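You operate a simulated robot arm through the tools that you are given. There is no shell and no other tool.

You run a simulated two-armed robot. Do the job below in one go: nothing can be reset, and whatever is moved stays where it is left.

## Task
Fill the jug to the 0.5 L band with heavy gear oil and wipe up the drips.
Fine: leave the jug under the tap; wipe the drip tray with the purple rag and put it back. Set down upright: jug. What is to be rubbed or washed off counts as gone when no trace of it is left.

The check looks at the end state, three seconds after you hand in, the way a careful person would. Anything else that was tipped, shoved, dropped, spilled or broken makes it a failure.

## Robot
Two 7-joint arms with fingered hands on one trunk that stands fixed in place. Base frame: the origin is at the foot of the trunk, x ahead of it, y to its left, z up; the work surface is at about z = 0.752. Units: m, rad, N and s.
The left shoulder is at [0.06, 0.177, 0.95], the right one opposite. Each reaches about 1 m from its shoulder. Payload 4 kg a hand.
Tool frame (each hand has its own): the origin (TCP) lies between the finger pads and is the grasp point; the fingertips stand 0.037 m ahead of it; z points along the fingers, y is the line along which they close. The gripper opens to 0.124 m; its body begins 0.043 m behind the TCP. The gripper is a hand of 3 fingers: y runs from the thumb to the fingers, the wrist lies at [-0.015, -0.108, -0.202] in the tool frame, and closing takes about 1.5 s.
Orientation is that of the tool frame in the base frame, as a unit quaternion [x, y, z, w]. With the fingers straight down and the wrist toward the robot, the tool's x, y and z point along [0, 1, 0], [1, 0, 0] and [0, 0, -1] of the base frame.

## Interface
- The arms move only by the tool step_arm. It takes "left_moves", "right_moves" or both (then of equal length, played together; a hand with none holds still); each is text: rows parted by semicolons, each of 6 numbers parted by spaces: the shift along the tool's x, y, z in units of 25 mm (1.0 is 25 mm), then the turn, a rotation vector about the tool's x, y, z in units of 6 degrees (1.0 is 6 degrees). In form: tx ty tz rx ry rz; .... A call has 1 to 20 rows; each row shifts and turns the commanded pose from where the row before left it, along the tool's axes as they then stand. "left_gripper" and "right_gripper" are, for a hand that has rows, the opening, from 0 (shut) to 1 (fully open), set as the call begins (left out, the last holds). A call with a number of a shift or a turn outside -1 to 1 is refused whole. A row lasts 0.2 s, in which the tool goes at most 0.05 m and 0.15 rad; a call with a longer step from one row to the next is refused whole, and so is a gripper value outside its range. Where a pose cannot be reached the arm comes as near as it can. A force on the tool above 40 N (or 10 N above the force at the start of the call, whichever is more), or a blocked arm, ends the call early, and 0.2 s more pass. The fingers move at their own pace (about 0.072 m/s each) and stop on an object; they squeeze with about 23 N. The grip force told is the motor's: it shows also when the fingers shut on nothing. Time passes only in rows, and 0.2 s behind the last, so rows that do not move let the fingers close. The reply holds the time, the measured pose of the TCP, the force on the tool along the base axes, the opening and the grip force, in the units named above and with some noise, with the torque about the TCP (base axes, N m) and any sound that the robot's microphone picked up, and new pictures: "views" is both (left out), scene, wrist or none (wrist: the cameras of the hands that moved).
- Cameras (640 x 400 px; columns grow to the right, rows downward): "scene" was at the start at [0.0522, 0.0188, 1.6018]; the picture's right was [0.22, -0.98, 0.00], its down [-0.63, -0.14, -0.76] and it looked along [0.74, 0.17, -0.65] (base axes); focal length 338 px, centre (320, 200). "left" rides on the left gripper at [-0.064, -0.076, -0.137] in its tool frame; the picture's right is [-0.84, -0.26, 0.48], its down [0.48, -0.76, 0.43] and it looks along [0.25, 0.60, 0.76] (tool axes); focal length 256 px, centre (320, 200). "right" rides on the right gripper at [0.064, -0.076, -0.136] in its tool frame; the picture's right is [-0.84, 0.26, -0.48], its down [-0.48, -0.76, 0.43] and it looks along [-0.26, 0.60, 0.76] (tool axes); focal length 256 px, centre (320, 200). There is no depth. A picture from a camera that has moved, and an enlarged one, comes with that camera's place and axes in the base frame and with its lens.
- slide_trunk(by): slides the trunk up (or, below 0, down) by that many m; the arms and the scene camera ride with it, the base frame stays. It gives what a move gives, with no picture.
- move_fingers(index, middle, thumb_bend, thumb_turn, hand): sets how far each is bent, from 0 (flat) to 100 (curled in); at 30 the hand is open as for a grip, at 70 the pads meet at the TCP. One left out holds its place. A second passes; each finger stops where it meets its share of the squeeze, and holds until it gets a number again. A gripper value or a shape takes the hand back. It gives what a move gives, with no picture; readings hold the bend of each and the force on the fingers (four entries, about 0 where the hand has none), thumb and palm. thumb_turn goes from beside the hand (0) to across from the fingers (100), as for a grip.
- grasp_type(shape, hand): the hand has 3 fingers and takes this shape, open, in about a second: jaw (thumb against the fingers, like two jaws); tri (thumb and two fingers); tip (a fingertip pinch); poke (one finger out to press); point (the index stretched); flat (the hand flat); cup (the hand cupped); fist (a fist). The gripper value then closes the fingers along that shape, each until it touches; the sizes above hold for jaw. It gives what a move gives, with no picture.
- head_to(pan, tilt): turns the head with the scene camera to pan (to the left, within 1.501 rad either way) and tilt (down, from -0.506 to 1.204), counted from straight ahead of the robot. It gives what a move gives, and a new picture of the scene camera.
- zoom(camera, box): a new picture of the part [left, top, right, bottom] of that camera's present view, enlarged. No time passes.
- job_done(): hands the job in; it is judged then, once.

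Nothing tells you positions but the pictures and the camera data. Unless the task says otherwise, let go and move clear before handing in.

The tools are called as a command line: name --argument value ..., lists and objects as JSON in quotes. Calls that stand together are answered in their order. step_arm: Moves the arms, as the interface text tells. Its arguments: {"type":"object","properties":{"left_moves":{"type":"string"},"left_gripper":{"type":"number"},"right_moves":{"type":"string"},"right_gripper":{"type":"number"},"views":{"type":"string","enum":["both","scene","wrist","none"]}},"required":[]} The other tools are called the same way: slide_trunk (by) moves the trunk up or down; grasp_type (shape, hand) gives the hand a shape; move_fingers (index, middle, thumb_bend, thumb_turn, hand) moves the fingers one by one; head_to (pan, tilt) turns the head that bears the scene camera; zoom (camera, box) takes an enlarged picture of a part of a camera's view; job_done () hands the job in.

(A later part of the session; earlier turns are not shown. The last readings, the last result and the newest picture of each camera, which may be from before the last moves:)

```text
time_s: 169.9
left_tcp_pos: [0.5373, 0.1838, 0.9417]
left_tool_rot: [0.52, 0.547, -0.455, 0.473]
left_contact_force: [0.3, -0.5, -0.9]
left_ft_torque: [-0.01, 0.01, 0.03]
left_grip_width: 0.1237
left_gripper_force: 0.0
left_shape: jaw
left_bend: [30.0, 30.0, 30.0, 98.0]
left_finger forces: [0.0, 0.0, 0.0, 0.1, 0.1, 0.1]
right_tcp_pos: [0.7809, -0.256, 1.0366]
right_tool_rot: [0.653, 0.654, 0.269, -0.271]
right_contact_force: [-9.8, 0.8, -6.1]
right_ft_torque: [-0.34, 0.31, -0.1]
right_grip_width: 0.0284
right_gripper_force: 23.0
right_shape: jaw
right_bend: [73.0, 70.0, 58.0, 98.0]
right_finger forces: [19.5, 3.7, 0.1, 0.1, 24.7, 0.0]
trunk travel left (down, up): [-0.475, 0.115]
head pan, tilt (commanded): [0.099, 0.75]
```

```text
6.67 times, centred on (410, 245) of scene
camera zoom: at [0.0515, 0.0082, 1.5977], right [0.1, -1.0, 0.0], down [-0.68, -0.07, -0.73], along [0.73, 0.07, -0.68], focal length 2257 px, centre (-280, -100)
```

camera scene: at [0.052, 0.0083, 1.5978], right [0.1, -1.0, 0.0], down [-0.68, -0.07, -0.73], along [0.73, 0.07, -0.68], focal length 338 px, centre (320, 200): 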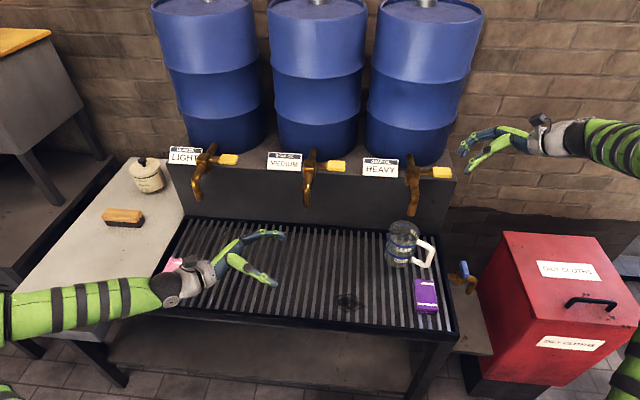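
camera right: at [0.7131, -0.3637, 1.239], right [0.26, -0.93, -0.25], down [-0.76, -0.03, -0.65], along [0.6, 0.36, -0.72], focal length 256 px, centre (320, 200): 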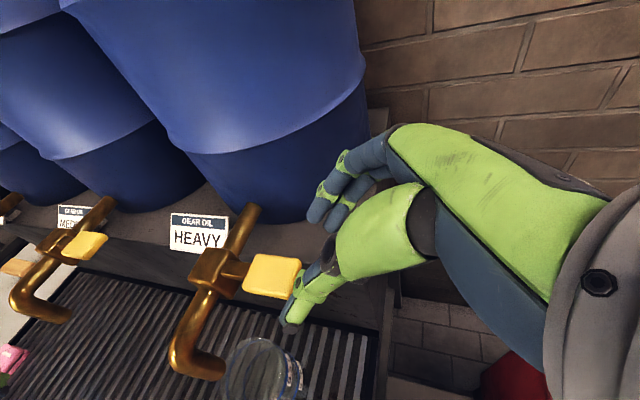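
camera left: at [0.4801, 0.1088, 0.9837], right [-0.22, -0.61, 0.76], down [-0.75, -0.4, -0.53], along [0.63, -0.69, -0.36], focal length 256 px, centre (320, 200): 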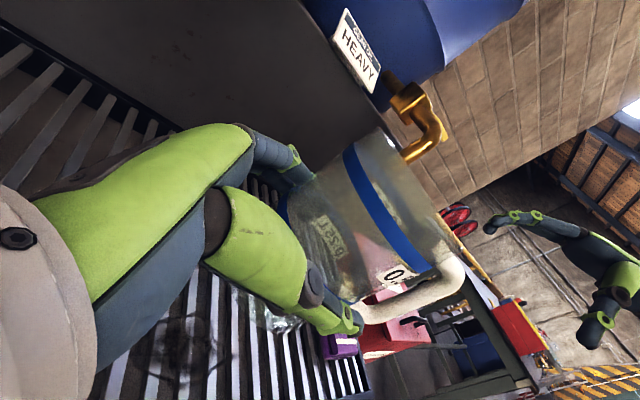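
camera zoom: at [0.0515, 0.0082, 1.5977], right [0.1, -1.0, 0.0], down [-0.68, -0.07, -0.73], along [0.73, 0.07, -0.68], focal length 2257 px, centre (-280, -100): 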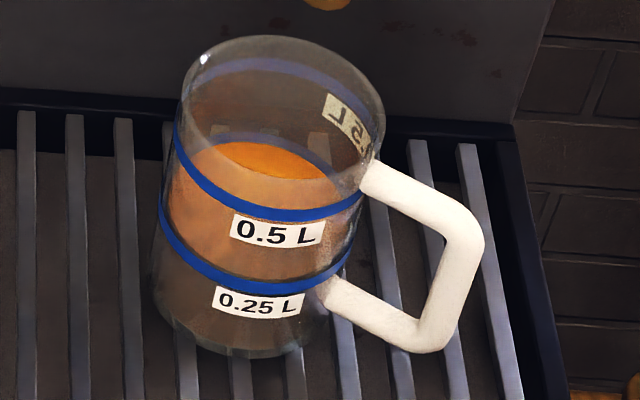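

Closing works: the stream stopped at once, with the level right about at the 0.25 band. I'll wait a second to look for after-drip.

step_arm --right_moves "0 0 0 0 0 0;0 0 0 0 0 0;0 0 0 0 0 0;0 0 0 0 0 0;0 0 0 0 0 0" --views "none"

zoom --camera "scene" --box '[370, 195, 450, 255]'

zoom --camera "right" --box '[160, 280, 320, 400]'

```text
time_s: 171.1
left_tcp_pos: [0.5397, 0.183, 0.941]
left_tool_rot: [0.52, 0.547, -0.455, 0.473]
left_contact_force: [0.0, 0.5, 0.1]
left_ft_torque: [-0.01, -0.03, 0.02]
left_grip_width: 0.1237
left_gripper_force: 0.1
left_shape: jaw
left_bend: [30.0, 30.0, 30.0, 98.0]
left_finger forces: [0.0, 0.1, 0.1, 0.1, 0.0, 0.0]
right_tcp_pos: [0.7822, -0.2547, 1.0371]
right_tool_rot: [0.653, 0.653, 0.27, -0.271]
right_contact_force: [-13.5, -1.1, -13.7]
right_ft_torque: [-0.45, 0.42, -0.11]
right_grip_width: 0.0292
right_gripper_force: 23.6
right_shape: jaw
right_bend: [73.0, 70.0, 57.0, 98.0]
right_finger forces: [21.8, 4.1, 0.0, 0.1, 25.9, 0.0]
trunk travel left (down, up): [-0.475, 0.115]
head pan, tilt (commanded): [0.099, 0.75]
```

```text
6.67 times, centred on (410, 225) of scene
camera zoom: at [0.0519, 0.0077, 1.5977], right [0.1, -1.0, 0.0], down [-0.68, -0.07, -0.73], along [0.73, 0.07, -0.68], focal length 2257 px, centre (-280, 33)
```

zoom: 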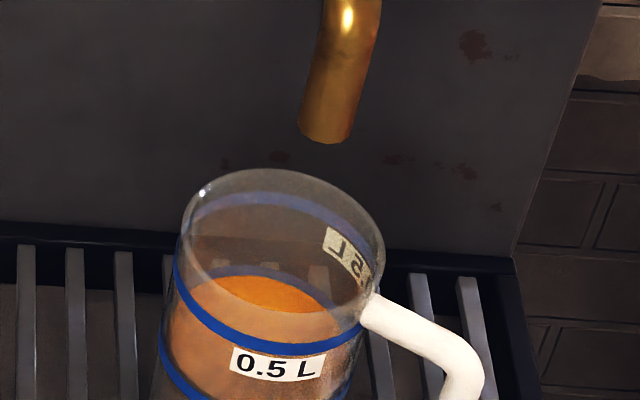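

```text
3.33 times, centred on (240, 340) of right
camera zoom: at [0.7058, -0.3072, 1.1782], right [0.26, -0.93, -0.25], down [-0.76, -0.03, -0.65], along [0.6, 0.36, -0.72], focal length 853 px, centre (587, -267)
```

zoom: 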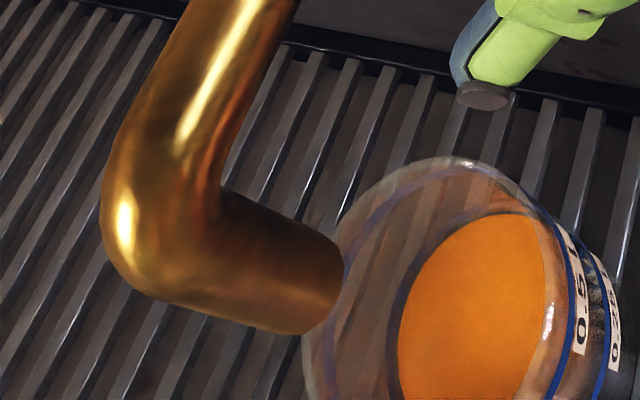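

No after-drip. I'll reopen to the same position and continue.

step_arm --right_moves "-0.25 0 0.25 0 0 0;-0.25 0 0.25 0 0 0;0 0 0 0 0 0;0 0 0 0 0 0;0 0 0 0 0 0;0 0 0 0 0 0;0 0 0 0 0 0;0 0 0 0 0 0;0 0 0 0 0 0;0 0 0 0 0 0;0 0 0 0 0 0;0 0 0 0 0 0;0 0 0 0 0 0;0 0 0 0 0 0" --views "none"

zoom --camera "scene" --box '[370, 195, 450, 255]'

zoom --camera "right" --box '[160, 280, 320, 400]'

```text
time_s: 174.1
left_tcp_pos: [0.5368, 0.1849, 0.9421]
left_tool_rot: [0.52, 0.547, -0.455, 0.473]
left_contact_force: [-0.3, 0.4, -0.4]
left_ft_torque: [0.0, -0.02, 0.0]
left_grip_width: 0.1241
left_gripper_force: 0.2
left_shape: jaw
left_bend: [30.0, 30.0, 30.0, 98.0]
left_finger forces: [0.0, 0.1, 0.1, 0.1, 0.0, 0.1]
right_tcp_pos: [0.7803, -0.2541, 1.0217]
right_tool_rot: [0.653, 0.653, 0.269, -0.272]
right_contact_force: [-5.3, 6.5, 7.6]
right_ft_torque: [0.2, 0.07, 0.14]
right_grip_width: 0.0283
right_gripper_force: 22.4
right_shape: jaw
right_bend: [73.0, 70.0, 58.0, 98.0]
right_finger forces: [9.6, 7.8, 0.1, 0.0, 21.3, 0.1]
trunk travel left (down, up): [-0.475, 0.115]
head pan, tilt (commanded): [0.099, 0.75]
```

```text
6.67 times, centred on (410, 225) of scene
camera zoom: at [0.0508, 0.0092, 1.5979], right [0.1, -0.99, 0.0], down [-0.68, -0.07, -0.73], along [0.73, 0.07, -0.68], focal length 2257 px, centre (-280, 33)
```

zoom: 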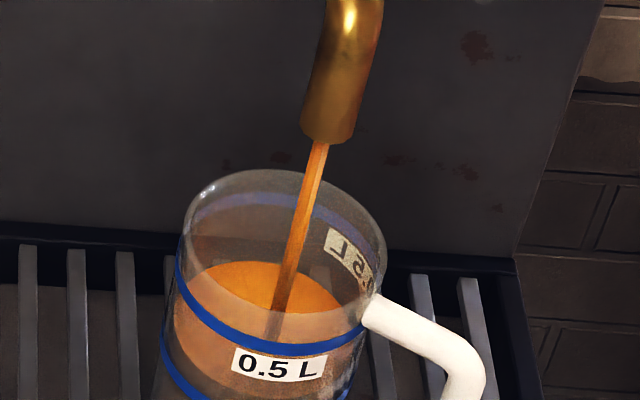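

```text
3.33 times, centred on (240, 340) of right
camera zoom: at [0.705, -0.3064, 1.1618], right [0.26, -0.93, -0.25], down [-0.76, -0.04, -0.65], along [0.6, 0.36, -0.72], focal length 853 px, centre (587, -267)
```

zoom: 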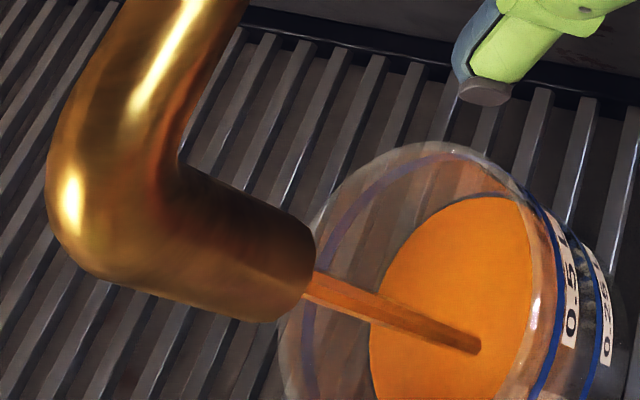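

About 0.29 L. I'll continue for about 4 s.

step_arm --right_moves "0 0 0 0 0 0;0 0 0 0 0 0;0 0 0 0 0 0;0 0 0 0 0 0;0 0 0 0 0 0;0 0 0 0 0 0;0 0 0 0 0 0;0 0 0 0 0 0;0 0 0 0 0 0;0 0 0 0 0 0;0 0 0 0 0 0;0 0 0 0 0 0;0 0 0 0 0 0;0 0 0 0 0 0;0 0 0 0 0 0;0 0 0 0 0 0;0 0 0 0 0 0;0 0 0 0 0 0;0 0 0 0 0 0" --views "none"

zoom --camera "scene" --box '[370, 195, 450, 255]'

zoom --camera "right" --box '[160, 280, 320, 400]'

```text
time_s: 178.1
left_tcp_pos: [0.5388, 0.1835, 0.9423]
left_tool_rot: [0.52, 0.547, -0.454, 0.474]
left_contact_force: [-0.1, 0.1, 0.4]
left_ft_torque: [0.03, 0.01, 0.01]
left_grip_width: 0.1239
left_gripper_force: 0.1
left_shape: jaw
left_bend: [30.0, 30.0, 30.0, 98.0]
left_finger forces: [0.0, 0.1, 0.1, 0.1, 0.0, 0.1]
right_tcp_pos: [0.7817, -0.2545, 1.02]
right_tool_rot: [0.653, 0.653, 0.271, -0.27]
right_contact_force: [-4.6, 7.4, 7.6]
right_ft_torque: [0.16, 0.06, 0.16]
right_grip_width: 0.0282
right_gripper_force: 23.3
right_shape: jaw
right_bend: [73.0, 70.0, 58.0, 98.0]
right_finger forces: [9.5, 7.8, 0.0, 0.0, 21.2, 0.0]
trunk travel left (down, up): [-0.475, 0.115]
head pan, tilt (commanded): [0.099, 0.75]
```

```text
6.67 times, centred on (410, 225) of scene
camera zoom: at [0.0508, 0.0093, 1.5979], right [0.1, -1.0, 0.0], down [-0.68, -0.07, -0.73], along [0.73, 0.07, -0.68], focal length 2257 px, centre (-280, 33)
```

zoom: 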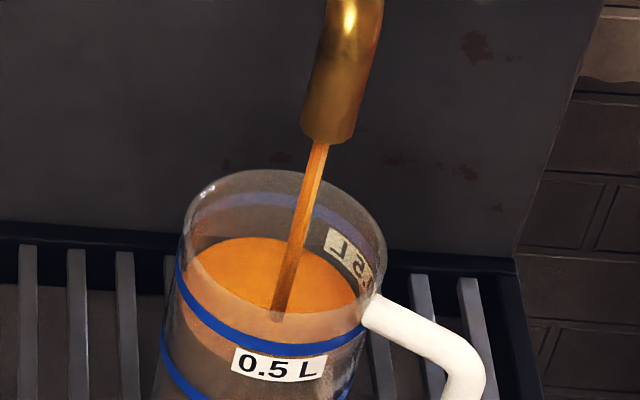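

```text
3.33 times, centred on (240, 340) of right
camera zoom: at [0.7049, -0.3064, 1.1618], right [0.26, -0.93, -0.25], down [-0.76, -0.04, -0.65], along [0.6, 0.36, -0.72], focal length 853 px, centre (587, -267)
```

zoom: 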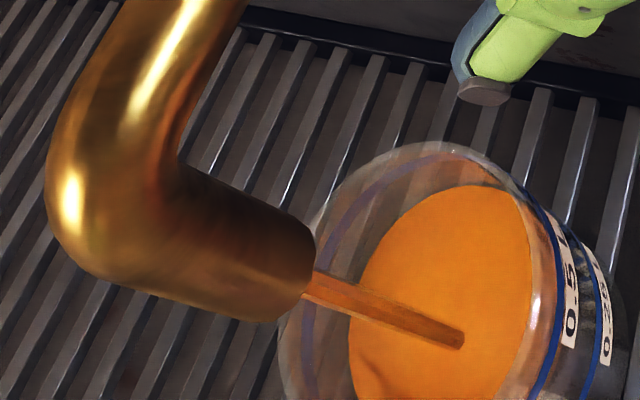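

About 0.36 L. Another 4 s.

step_arm --right_moves "0 0 0 0 0 0;0 0 0 0 0 0;0 0 0 0 0 0;0 0 0 0 0 0;0 0 0 0 0 0;0 0 0 0 0 0;0 0 0 0 0 0;0 0 0 0 0 0;0 0 0 0 0 0;0 0 0 0 0 0;0 0 0 0 0 0;0 0 0 0 0 0;0 0 0 0 0 0;0 0 0 0 0 0;0 0 0 0 0 0;0 0 0 0 0 0;0 0 0 0 0 0;0 0 0 0 0 0;0 0 0 0 0 0" --views "none"

zoom --camera "scene" --box '[370, 195, 450, 255]'

zoom --camera "right" --box '[160, 280, 320, 400]'

```text
time_s: 182.1
left_tcp_pos: [0.5378, 0.1838, 0.9404]
left_tool_rot: [0.52, 0.547, -0.455, 0.473]
left_contact_force: [-0.2, -0.5, 0.2]
left_ft_torque: [0.01, 0.0, -0.02]
left_grip_width: 0.1238
left_gripper_force: 0.1
left_shape: jaw
left_bend: [30.0, 30.0, 30.0, 98.0]
left_finger forces: [0.1, 0.1, 0.1, 0.0, 0.1, 0.0]
right_tcp_pos: [0.7811, -0.2547, 1.0219]
right_tool_rot: [0.654, 0.653, 0.27, -0.271]
right_contact_force: [-4.9, 8.3, 7.6]
right_ft_torque: [0.13, 0.05, 0.16]
right_grip_width: 0.0283
right_gripper_force: 23.3
right_shape: jaw
right_bend: [73.0, 70.0, 58.0, 98.0]
right_finger forces: [9.6, 7.7, 0.0, 0.0, 21.3, 0.0]
trunk travel left (down, up): [-0.475, 0.115]
head pan, tilt (commanded): [0.099, 0.75]
```

```text
6.67 times, centred on (410, 225) of scene
camera zoom: at [0.0508, 0.0093, 1.5979], right [0.1, -1.0, 0.0], down [-0.68, -0.07, -0.73], along [0.73, 0.07, -0.68], focal length 2257 px, centre (-280, 33)
```

zoom: 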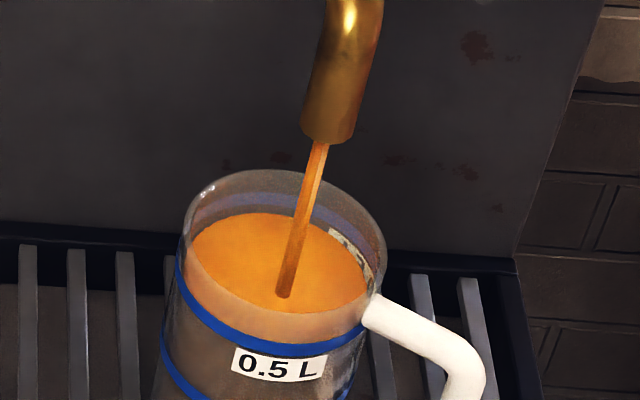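

```text
3.33 times, centred on (240, 340) of right
camera zoom: at [0.7049, -0.3064, 1.1618], right [0.26, -0.93, -0.25], down [-0.76, -0.04, -0.65], along [0.6, 0.36, -0.72], focal length 853 px, centre (587, -267)
```

zoom: 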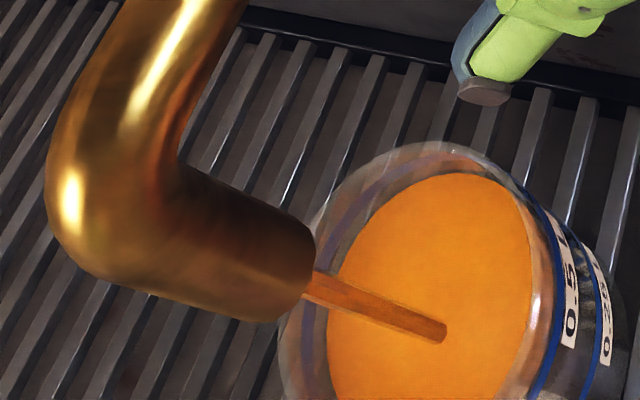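

Nearly there. I'll zoom in tighter to judge the remaining gap to the 0.5 band.

zoom --camera "scene" --box '[390, 215, 425, 240]'

```text
16.00 times, centred on (408, 228) of scene
camera zoom: at [0.0508, 0.0093, 1.5979], right [0.1, -1.0, 0.0], down [-0.68, -0.07, -0.73], along [0.73, 0.07, -0.68], focal length 5417 px, centre (-1080, -240)
```

zoom: 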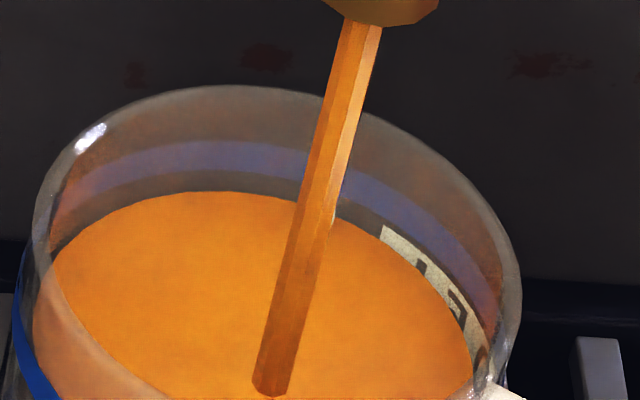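

The oil's far edge is just below the band. I'll run about 1.2 s more and look at both the front and back of the ring.

step_arm --right_moves "0 0 0 0 0 0;0 0 0 0 0 0;0 0 0 0 0 0;0 0 0 0 0 0" --views "none"

zoom --camera "scene" --box '[390, 215, 425, 240]'

zoom --camera "scene" --box '[385, 215, 435, 255]'

zoom --camera "right" --box '[220, 310, 320, 400]'

```text
time_s: 183.1
left_tcp_pos: [0.538, 0.1846, 0.942]
left_tool_rot: [0.52, 0.547, -0.454, 0.473]
left_contact_force: [-0.3, -0.2, -1.1]
left_ft_torque: [-0.01, -0.02, 0.0]
left_grip_width: 0.1237
left_gripper_force: 0.1
left_shape: jaw
left_bend: [30.0, 30.0, 30.0, 98.0]
left_finger forces: [0.0, 0.0, 0.0, 0.0, 0.0, 0.1]
right_tcp_pos: [0.7805, -0.254, 1.021]
right_tool_rot: [0.653, 0.653, 0.271, -0.271]
right_contact_force: [-5.2, 7.1, 8.2]
right_ft_torque: [0.12, 0.07, 0.13]
right_grip_width: 0.028
right_gripper_force: 23.1
right_shape: jaw
right_bend: [73.0, 70.0, 58.0, 98.0]
right_finger forces: [9.7, 7.7, 0.0, 0.0, 21.3, 0.0]
trunk travel left (down, up): [-0.475, 0.115]
head pan, tilt (commanded): [0.099, 0.75]
```

```text
16.00 times, centred on (408, 228) of scene
camera zoom: at [0.0508, 0.0093, 1.5979], right [0.1, -1.0, 0.0], down [-0.68, -0.07, -0.73], along [0.73, 0.07, -0.68], focal length 5417 px, centre (-1080, -240)
```

zoom: 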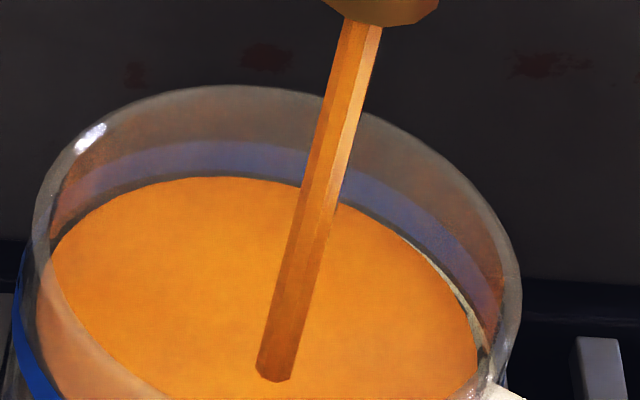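

```text
10.00 times, centred on (410, 235) of scene
camera zoom: at [0.0508, 0.0093, 1.5979], right [0.1, -1.0, 0.0], down [-0.68, -0.07, -0.73], along [0.73, 0.07, -0.68], focal length 3385 px, centre (-580, -150)
```

zoom: 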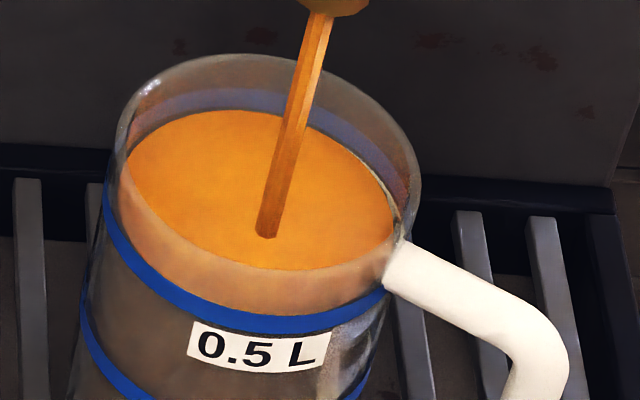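

```text
4.44 times, centred on (270, 355) of right
camera zoom: at [0.7049, -0.3064, 1.1618], right [0.26, -0.93, -0.25], down [-0.76, -0.04, -0.65], along [0.6, 0.36, -0.72], focal length 1138 px, centre (542, -489)
```

zoom: 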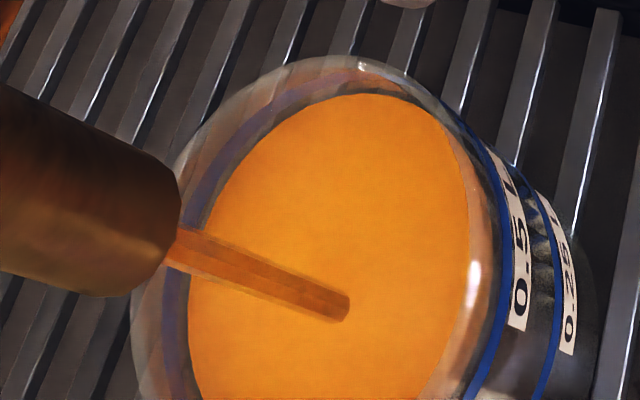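

Allowing for the glass thickness, the surface is now at the middle of the 0.5 band. Closing the tap now.

step_arm --right_moves "0.28 0 -0.28 0 0 0;0.26 0 -0.26 0 0 0;0 0 0 0 0 0" --views "none"

zoom --camera "scene" --box '[390, 215, 425, 240]'

zoom --camera "scene" --box '[380, 140, 500, 260]'

zoom --camera "right" --box '[160, 280, 320, 400]'

```text
time_s: 183.9
left_tcp_pos: [0.5396, 0.1843, 0.9404]
left_tool_rot: [0.519, 0.548, -0.454, 0.473]
left_contact_force: [0.2, 0.5, 0.4]
left_ft_torque: [-0.01, 0.04, 0.0]
left_grip_width: 0.1238
left_gripper_force: 0.1
left_shape: jaw
left_bend: [30.0, 30.0, 30.0, 98.0]
left_finger forces: [0.0, 0.0, 0.0, 0.0, 0.0, 0.0]
right_tcp_pos: [0.7802, -0.2556, 1.0363]
right_tool_rot: [0.653, 0.653, 0.269, -0.272]
right_contact_force: [-6.1, 3.1, -10.2]
right_ft_torque: [-0.32, 0.31, -0.14]
right_grip_width: 0.0281
right_gripper_force: 22.7
right_shape: jaw
right_bend: [73.0, 70.0, 58.0, 98.0]
right_finger forces: [19.4, 3.9, 0.0, 0.1, 21.8, 0.1]
trunk travel left (down, up): [-0.475, 0.115]
head pan, tilt (commanded): [0.099, 0.75]
```

```text
16.00 times, centred on (408, 228) of scene
camera zoom: at [0.0524, 0.0083, 1.5976], right [0.1, -1.0, 0.0], down [-0.68, -0.07, -0.73], along [0.73, 0.07, -0.68], focal length 5417 px, centre (-1080, -240)
```

zoom: 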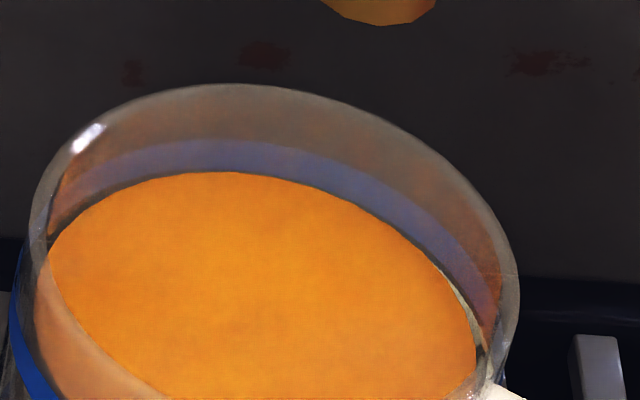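

```text
3.33 times, centred on (440, 200) of scene
camera zoom: at [0.0524, 0.0083, 1.5976], right [0.1, -1.0, 0.0], down [-0.68, -0.07, -0.73], along [0.73, 0.07, -0.68], focal length 1128 px, centre (-80, 200)
```

zoom: 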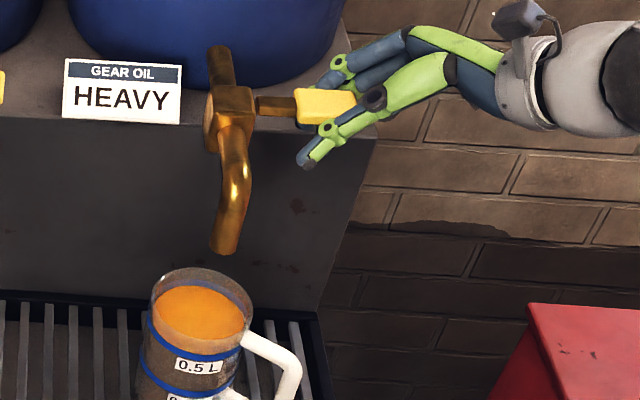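

```text
3.33 times, centred on (240, 340) of right
camera zoom: at [0.7052, -0.3077, 1.1776], right [0.26, -0.93, -0.25], down [-0.76, -0.04, -0.65], along [0.6, 0.36, -0.72], focal length 853 px, centre (587, -267)
```

zoom: 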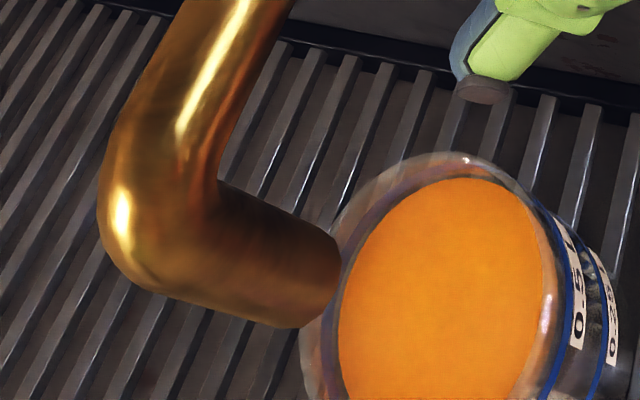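

The stream has stopped and the surface sits on the 0.5 L band, with the lever fully up against its stop. I'll release the lever carefully and check that it stays shut.

step_arm --right_moves "0 0 0 0 0 0;0 0 0 0 0 0;0 0 0 0 0 0;0 0 0 0 0 0" --right_gripper 0.6 --views "none"

zoom --camera "scene" --box '[380, 140, 500, 260]'

zoom --camera "right" --box '[160, 160, 400, 400]'

```text
time_s: 184.9
left_tcp_pos: [0.5399, 0.1835, 0.9413]
left_tool_rot: [0.519, 0.548, -0.454, 0.473]
left_contact_force: [-0.2, -0.4, 0.7]
left_ft_torque: [-0.02, 0.0, -0.04]
left_grip_width: 0.1238
left_gripper_force: 0.0
left_shape: jaw
left_bend: [30.0, 30.0, 30.0, 98.0]
left_finger forces: [0.1, 0.1, 0.1, 0.0, 0.0, 0.1]
right_tcp_pos: [0.782, -0.2558, 1.0394]
right_tool_rot: [0.653, 0.654, 0.271, -0.271]
right_contact_force: [-0.5, 0.6, -0.2]
right_ft_torque: [0.02, -0.01, 0.0]
right_grip_width: 0.0741
right_gripper_force: 0.1
right_shape: jaw
right_bend: [38.0, 42.0, 53.0, 99.0]
right_finger forces: [0.1, 0.0, 0.1, 0.0, 0.1, 0.0]
trunk travel left (down, up): [-0.475, 0.115]
head pan, tilt (commanded): [0.099, 0.75]
```

```text
3.33 times, centred on (440, 200) of scene
camera zoom: at [0.0521, 0.0082, 1.5978], right [0.1, -1.0, 0.0], down [-0.68, -0.07, -0.73], along [0.73, 0.07, -0.68], focal length 1128 px, centre (-80, 200)
```

zoom: 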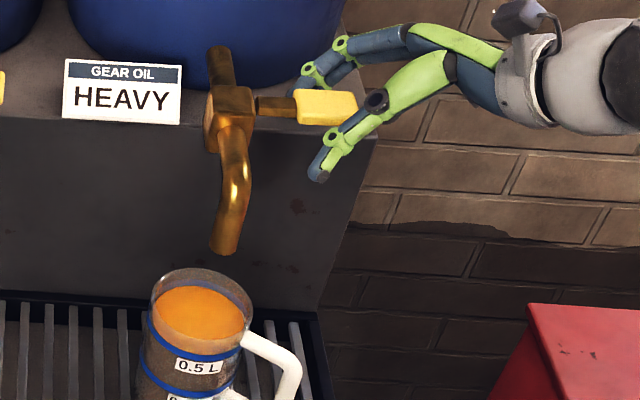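

```text
1.67 times, centred on (280, 280) of right
camera zoom: at [0.7053, -0.3072, 1.1797], right [0.26, -0.93, -0.25], down [-0.76, -0.03, -0.65], along [0.6, 0.36, -0.72], focal length 427 px, centre (387, 67)
```

zoom: 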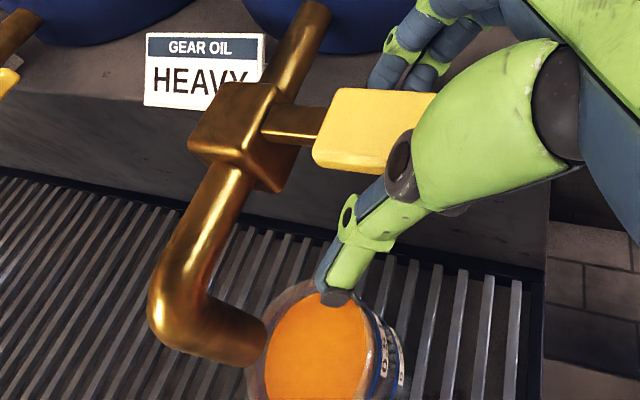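

The lever stays up and nothing drips. I'll retreat the hand up and to the right, then back toward me.

step_arm --right_moves "0 0 -0.5 0 0 0;0 0 -0.8 0 0 0;0 0 -0.8 0 0 0;0 0 -0.8 0 0 0;0 0 -0.8 0 0 0;0 -0.9 -0.3 0 0 0;0 -0.9 0 0 0 0;0 -0.9 0 0 0 0;0 -0.9 0 0 0 0;0 -0.9 0 0 0 0;0 -0.9 0 0 0 0;0 -0.9 0 0 0 0;0 -0.5 0 0 0 0" --right_gripper 1 --views "both"

zoom --camera "scene" --box '[370, 160, 490, 280]'

zoom --camera "scene" --box '[330, 260, 460, 340]'

```text
time_s: 187.7
left_tcp_pos: [0.5381, 0.1851, 0.9411]
left_tool_rot: [0.52, 0.548, -0.454, 0.473]
left_contact_force: [0.3, 0.4, -1.0]
left_ft_torque: [-0.04, 0.02, -0.01]
left_grip_width: 0.1235
left_gripper_force: 0.0
left_shape: jaw
left_bend: [30.0, 30.0, 30.0, 98.0]
left_finger forces: [0.1, 0.0, 0.0, 0.1, 0.0, 0.0]
right_tcp_pos: [0.6103, -0.3266, 1.1091]
right_tool_rot: [0.653, 0.654, 0.27, -0.272]
right_contact_force: [0.3, -0.4, -0.1]
right_ft_torque: [0.0, 0.05, 0.01]
right_grip_width: 0.1238
right_gripper_force: 0.1
right_shape: jaw
right_bend: [30.0, 30.0, 30.0, 98.0]
right_finger forces: [0.0, 0.0, 0.1, 0.0, 0.0, 0.0]
trunk travel left (down, up): [-0.475, 0.115]
head pan, tilt (commanded): [0.099, 0.75]
camera scene: at [0.0519, 0.0083, 1.5978], right [0.1, -0.99, 0.0], down [-0.68, -0.07, -0.73], along [0.73, 0.07, -0.68], focal length 338 px, centre (320, 200)
camera right: at [0.5352, -0.379, 1.2498], right [0.26, -0.93, -0.25], down [-0.76, -0.04, -0.65], along [0.6, 0.36, -0.72], focal length 256 px, centre (320, 200)
```

scene: 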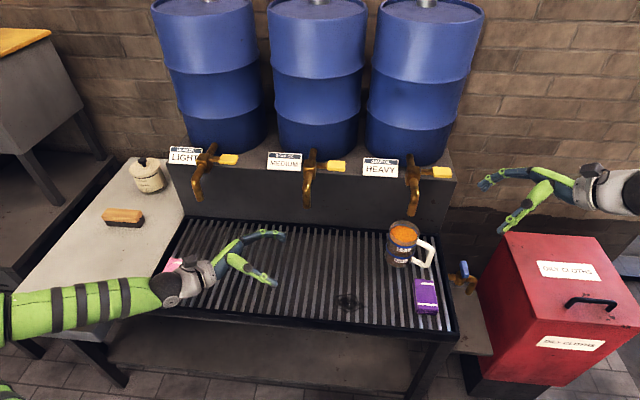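
right: 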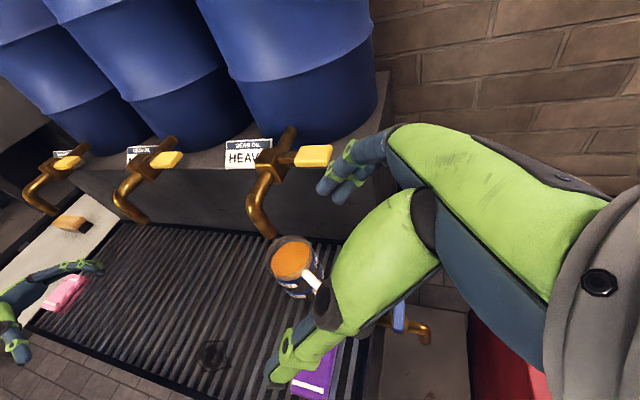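

```text
3.33 times, centred on (430, 220) of scene
camera zoom: at [0.0519, 0.0083, 1.5978], right [0.1, -0.99, 0.0], down [-0.68, -0.07, -0.73], along [0.73, 0.07, -0.68], focal length 1128 px, centre (-47, 133)
```

zoom: 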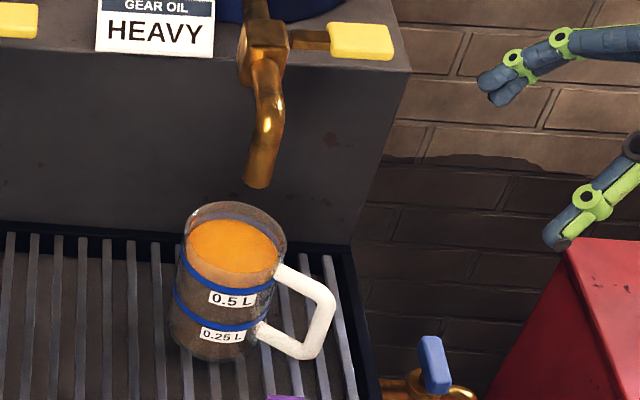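

```text
4.92 times, centred on (395, 300) of scene
camera zoom: at [0.0519, 0.0083, 1.5978], right [0.1, -0.99, 0.0], down [-0.68, -0.07, -0.73], along [0.73, 0.07, -0.68], focal length 1667 px, centre (-49, -292)
```

zoom: 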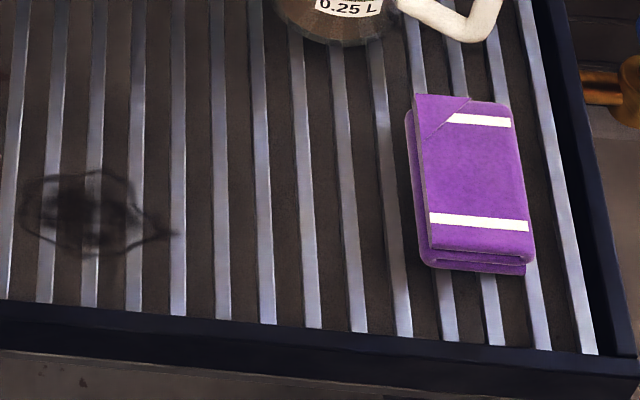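

The jug is filled and the tray shows only the old stain at about (0.549, −0.022). The purple rag lies at about x 0.53–0.63, y −0.20 to −0.26. I'll bring the right hand above the rag.

step_arm --right_moves "-0.416 -0.147 0.896 0 0 0;-0.416 -0.147 0.896 0 0 0;-0.416 -0.147 0.896 0 0 0;-0.416 -0.147 0.896 0 0 0;-0.416 -0.147 0.896 0 0 0;-0.416 -0.147 0.896 0 0 0;-0.416 -0.147 0.896 0 0 0;-0.416 -0.147 0.896 0 0 0;-0.416 -0.147 0.896 0 0 0;0 0 0 0 0 0" --right_gripper 0.95 --views "both"

zoom --camera "scene" --box '[370, 230, 490, 330]'

zoom --camera "right" --box '[200, 140, 520, 400]'

```text
time_s: 189.9
left_tcp_pos: [0.538, 0.1848, 0.9404]
left_tool_rot: [0.52, 0.548, -0.455, 0.472]
left_contact_force: [0.2, 0.2, 0.5]
left_ft_torque: [-0.04, -0.02, 0.04]
left_grip_width: 0.1237
left_gripper_force: 0.1
left_shape: jaw
left_bend: [30.0, 30.0, 30.0, 98.0]
left_finger forces: [0.1, 0.0, 0.0, 0.0, 0.0, 0.1]
right_tcp_pos: [0.5776, -0.249, 0.9012]
right_tool_rot: [0.653, 0.653, 0.27, -0.27]
right_contact_force: [-0.3, -0.1, -0.4]
right_ft_torque: [0.0, 0.02, -0.01]
right_grip_width: 0.1185
right_gripper_force: 0.1
right_shape: jaw
right_bend: [30.0, 31.0, 31.0, 98.0]
right_finger forces: [0.1, 0.1, 0.0, 0.0, 0.0, 0.0]
trunk travel left (down, up): [-0.475, 0.115]
head pan, tilt (commanded): [0.099, 0.75]
camera scene: at [0.0521, 0.0083, 1.5978], right [0.1, -0.99, 0.0], down [-0.68, -0.07, -0.73], along [0.73, 0.07, -0.68], focal length 338 px, centre (320, 200)
camera right: at [0.5025, -0.301, 1.0429], right [0.26, -0.93, -0.25], down [-0.76, -0.03, -0.65], along [0.6, 0.36, -0.72], focal length 256 px, centre (320, 200)
```

scene: 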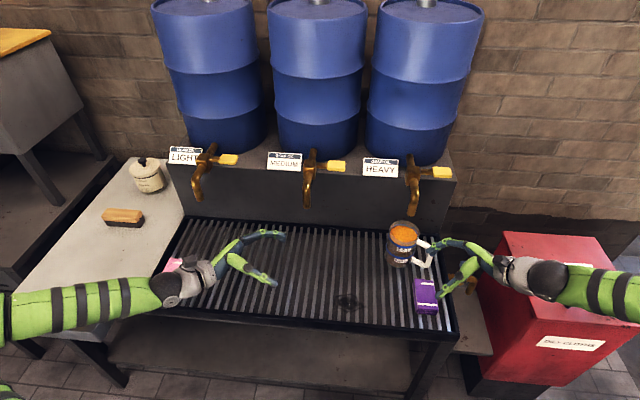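
right: 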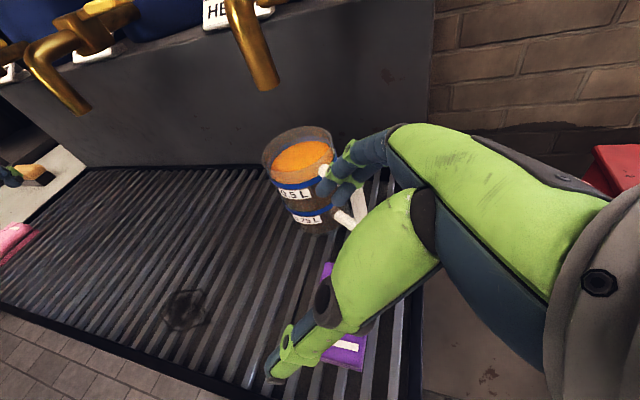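

```text
4.00 times, centred on (430, 280) of scene
camera zoom: at [0.0521, 0.0083, 1.5978], right [0.1, -0.99, 0.0], down [-0.68, -0.07, -0.73], along [0.73, 0.07, -0.68], focal length 1354 px, centre (-120, -120)
```

zoom: 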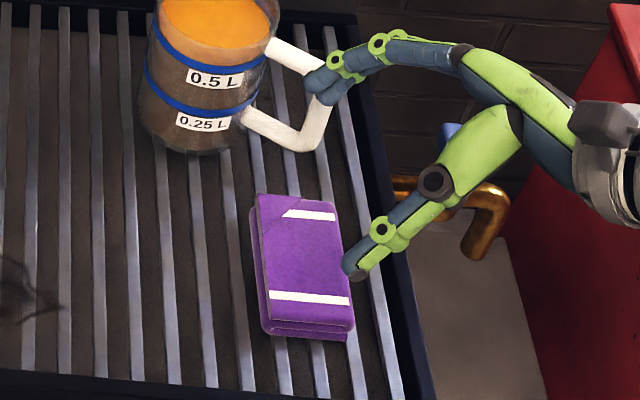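

```text
1.54 times, centred on (360, 270) of right
camera zoom: at [0.5025, -0.301, 1.0429], right [0.26, -0.93, -0.25], down [-0.76, -0.03, -0.65], along [0.6, 0.36, -0.72], focal length 394 px, centre (258, 92)
```

zoom: 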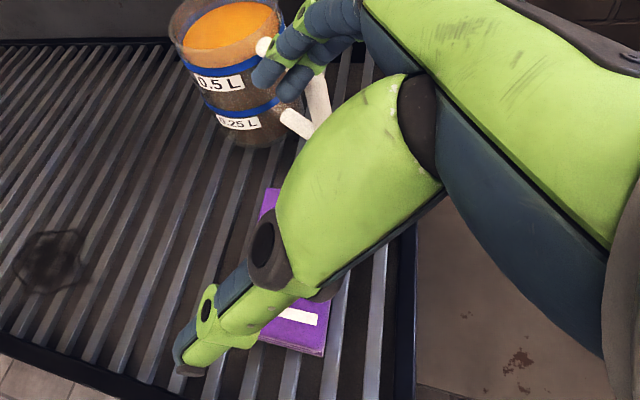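

I'm lined up over the rag, with about 2 cm between the fingers and the jug handle. I'll descend most of the way and check.

step_arm --right_moves "-0.588 0.04 0.588 0 0 0;-0.588 0.04 0.588 0 0 0;-0.588 0.04 0.588 0 0 0;-0.588 0.04 0.588 0 0 0;0 0 0 0 0 0" --right_gripper 0.95 --views "none"

zoom --camera "scene" --box '[370, 230, 490, 330]'

zoom --camera "right" --box '[200, 140, 520, 400]'

```text
time_s: 191.1
left_tcp_pos: [0.5376, 0.1837, 0.9419]
left_tool_rot: [0.519, 0.547, -0.455, 0.473]
left_contact_force: [-0.1, 0.3, -0.6]
left_ft_torque: [0.0, -0.01, 0.0]
left_grip_width: 0.1236
left_gripper_force: 0.0
left_shape: jaw
left_bend: [30.0, 30.0, 30.0, 98.0]
left_finger forces: [0.0, 0.0, 0.0, 0.1, 0.1, 0.1]
right_tcp_pos: [0.5811, -0.2488, 0.8174]
right_tool_rot: [0.653, 0.653, 0.27, -0.271]
right_contact_force: [-2.2, -0.2, 0.4]
right_ft_torque: [0.0, 0.0, -0.03]
right_grip_width: 0.1177
right_gripper_force: 0.2
right_shape: jaw
right_bend: [30.0, 31.0, 31.0, 98.0]
right_finger forces: [0.0, 1.2, 0.0, 0.1, 0.1, 0.0]
trunk travel left (down, up): [-0.475, 0.115]
head pan, tilt (commanded): [0.099, 0.75]
```

```text
4.00 times, centred on (430, 280) of scene
camera zoom: at [0.052, 0.0082, 1.5978], right [0.1, -1.0, 0.0], down [-0.68, -0.07, -0.73], along [0.73, 0.07, -0.68], focal length 1354 px, centre (-120, -120)
```

zoom: 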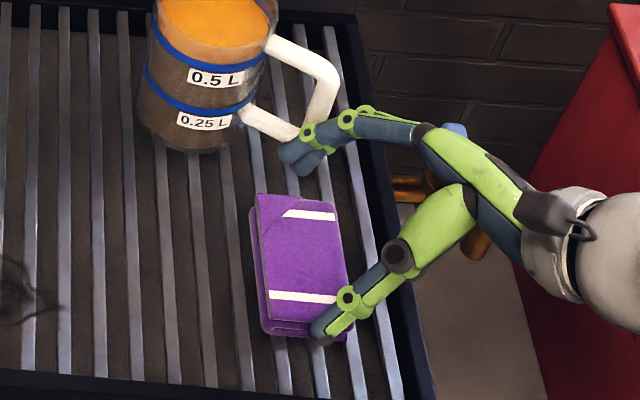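

```text
1.54 times, centred on (360, 270) of right
camera zoom: at [0.5061, -0.3014, 0.9591], right [0.26, -0.93, -0.25], down [-0.76, -0.03, -0.65], along [0.6, 0.36, -0.72], focal length 394 px, centre (258, 92)
```

zoom: 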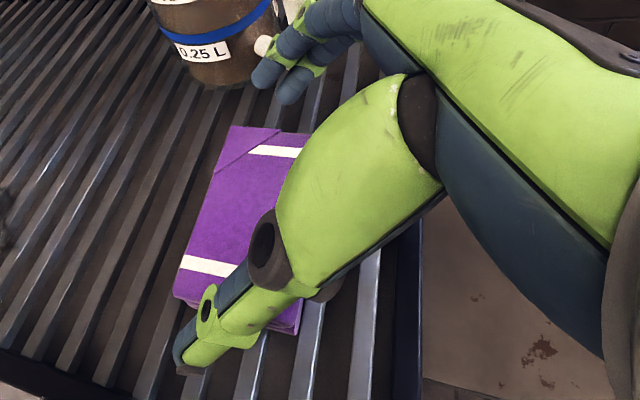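

A finger is lightly touching the jug handle (1 N), so I'll back straight up before it moves the jug.

step_arm --right_moves "0.3 -0.1 -0.3 0 0 0;0.5 -0.1 -0.5 0 0 0;0.5 0 -0.5 0 0 0;0.5 0 -0.5 0 0 0;0 0 0 0 0 0" --right_gripper 0.95 --views "none"

zoom --camera "scene" --box '[370, 200, 490, 320]'

```text
time_s: 192.3
left_tcp_pos: [0.5393, 0.1841, 0.9405]
left_tool_rot: [0.52, 0.548, -0.455, 0.473]
left_contact_force: [-0.1, 0.3, -0.9]
left_ft_torque: [0.01, 0.0, 0.01]
left_grip_width: 0.1238
left_gripper_force: 0.0
left_shape: jaw
left_bend: [30.0, 30.0, 30.0, 98.0]
left_finger forces: [0.0, 0.0, 0.0, 0.1, 0.0, 0.0]
right_tcp_pos: [0.5781, -0.2503, 0.8823]
right_tool_rot: [0.653, 0.654, 0.271, -0.27]
right_contact_force: [0.1, -0.6, -0.4]
right_ft_torque: [0.02, 0.0, -0.04]
right_grip_width: 0.1182
right_gripper_force: 0.1
right_shape: jaw
right_bend: [30.0, 31.0, 31.0, 98.0]
right_finger forces: [0.0, 0.0, 0.1, 0.0, 0.0, 0.1]
trunk travel left (down, up): [-0.475, 0.115]
head pan, tilt (commanded): [0.099, 0.75]
```

```text
3.33 times, centred on (430, 260) of scene
camera zoom: at [0.052, 0.0082, 1.5978], right [0.1, -1.0, 0.0], down [-0.68, -0.07, -0.73], along [0.73, 0.07, -0.68], focal length 1128 px, centre (-47, 0)
```

zoom: 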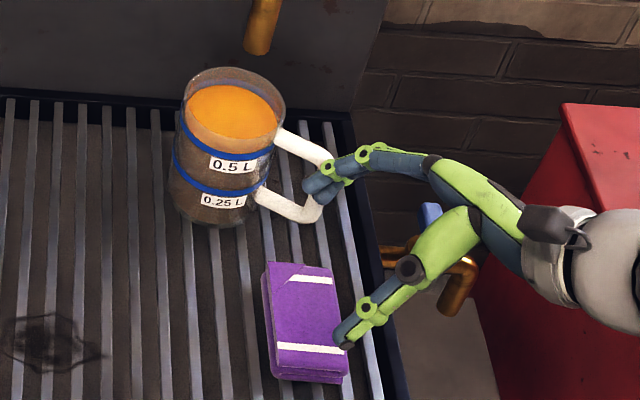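

The jug is undisturbed. The handle is too close for a lengthwise grip, so I'll come from the front and grip the rag across its width, with the hand pointing forward. Rotating the hand at a safe height.

step_arm --right_moves "0.7 -0.3 -0.7 0 0 0;0.7 -0.3 -0.7 0 0 0;0.7 -0.3 -0.7 0 0 0;0.7 -0.3 -0.7 0 0 0;0 0 0 -0.687 0 0.686;0 0 0 -0.687 0 0.686;0 0 0 -0.687 0 0.686;0 0 0 -0.687 0 0.686;0 0 0 -0.687 0 0.686;0 0 0 -0.687 0 0.686;0 0 0 -0.687 0 0.686;0 0 0 -0.687 0 0.686;0 0 0 -0.687 0 0.686;0 0 0 -0.687 0 0.686;0 0 0 -0.687 0 0.686;0 0 0 -0.687 0 0.686;0 0 0 0 0 0" --right_gripper 0.75 --views "both"

```text
time_s: 195.9
left_tcp_pos: [0.5388, 0.1836, 0.9414]
left_tool_rot: [0.52, 0.547, -0.455, 0.473]
left_contact_force: [-0.4, -0.1, 0.3]
left_ft_torque: [-0.01, 0.0, 0.03]
left_grip_width: 0.1236
left_gripper_force: 0.1
left_shape: jaw
left_bend: [30.0, 30.0, 30.0, 98.0]
left_finger forces: [0.0, 0.1, 0.0, 0.0, 0.0, 0.1]
right_tcp_pos: [0.5473, -0.2493, 0.9805]
right_tool_rot: [0.91, 0.16, 0.377, -0.066]
right_contact_force: [0.4, 0.4, 0.0]
right_ft_torque: [-0.01, 0.0, -0.02]
right_grip_width: 0.0932
right_gripper_force: 0.1
right_shape: jaw
right_bend: [33.0, 36.0, 43.0, 99.0]
right_finger forces: [0.0, 0.1, 0.0, 0.1, 0.0, 0.0]
trunk travel left (down, up): [-0.475, 0.115]
head pan, tilt (commanded): [0.099, 0.75]
camera scene: at [0.0521, 0.0082, 1.5978], right [0.1, -1.0, 0.0], down [-0.68, -0.07, -0.73], along [0.73, 0.07, -0.68], focal length 338 px, centre (320, 200)
camera right: at [0.4726, -0.196, 1.1219], right [-0.79, -0.56, -0.25], down [-0.29, 0.7, -0.65], along [0.54, -0.44, -0.72], focal length 256 px, centre (320, 200)
```

scene: 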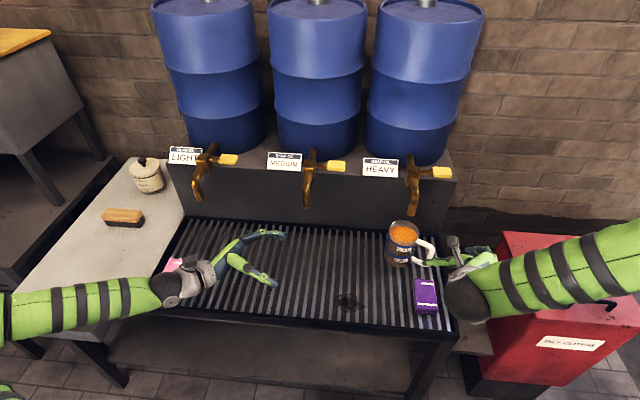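
right: 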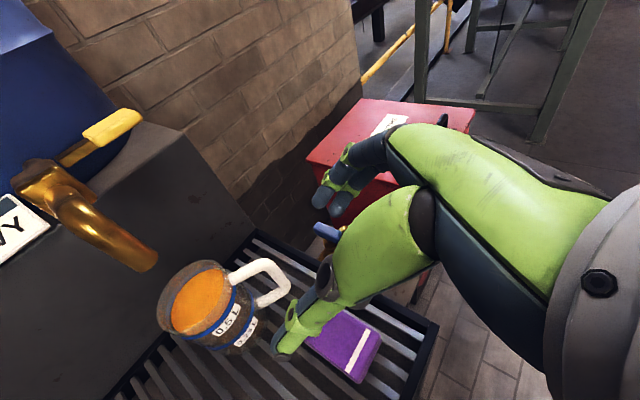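

The hand now points forward over the rag. I'll descend toward it.

step_arm --right_moves "-0.553 -0.043 0.673 0 0 0;-0.553 -0.043 0.673 0 0 0;-0.553 -0.043 0.673 0 0 0;-0.553 -0.043 0.673 0 0 0;-0.553 -0.043 0.673 0 0 0;-0.553 -0.043 0.673 0 0 0;0 0 0 0 0 0" --right_gripper 0.75 --views "none"

zoom --camera "scene" --box '[370, 230, 490, 330]'

zoom --camera "right" --box '[200, 160, 460, 400]'

```text
time_s: 197.5
left_tcp_pos: [0.5385, 0.1837, 0.9405]
left_tool_rot: [0.519, 0.548, -0.455, 0.473]
left_contact_force: [0.6, 0.2, -0.4]
left_ft_torque: [0.0, -0.02, 0.01]
left_grip_width: 0.1237
left_gripper_force: 0.1
left_shape: jaw
left_bend: [30.0, 30.0, 30.0, 98.0]
left_finger forces: [0.1, 0.0, 0.1, 0.0, 0.0, 0.1]
right_tcp_pos: [0.5561, -0.2396, 0.8501]
right_tool_rot: [0.91, 0.161, 0.377, -0.067]
right_contact_force: [0.4, 0.4, -0.5]
right_ft_torque: [0.01, -0.01, -0.01]
right_grip_width: 0.0932
right_gripper_force: 0.1
right_shape: jaw
right_bend: [33.0, 36.0, 43.0, 99.0]
right_finger forces: [0.1, 0.1, 0.1, 0.0, 0.0, 0.1]
trunk travel left (down, up): [-0.475, 0.115]
head pan, tilt (commanded): [0.099, 0.75]
```

```text
4.00 times, centred on (430, 280) of scene
camera zoom: at [0.0521, 0.0083, 1.5978], right [0.1, -1.0, 0.0], down [-0.68, -0.07, -0.73], along [0.73, 0.07, -0.68], focal length 1354 px, centre (-120, -120)
```

zoom: 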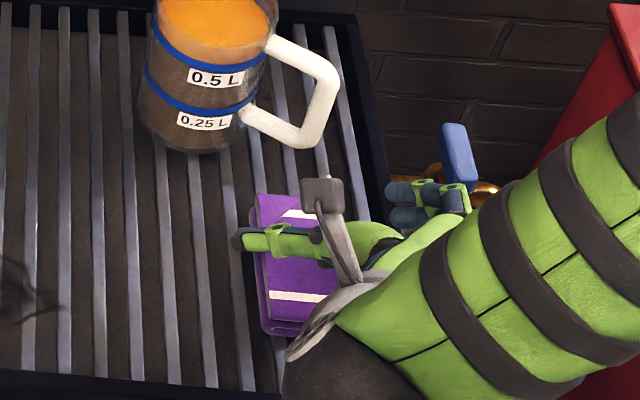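

```text
1.67 times, centred on (330, 280) of right
camera zoom: at [0.4821, -0.1863, 0.9909], right [-0.79, -0.56, -0.25], down [-0.29, 0.7, -0.65], along [0.54, -0.44, -0.72], focal length 427 px, centre (303, 67)
```

zoom: 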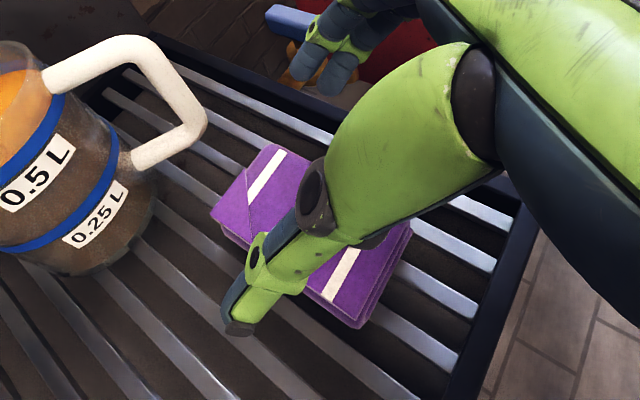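

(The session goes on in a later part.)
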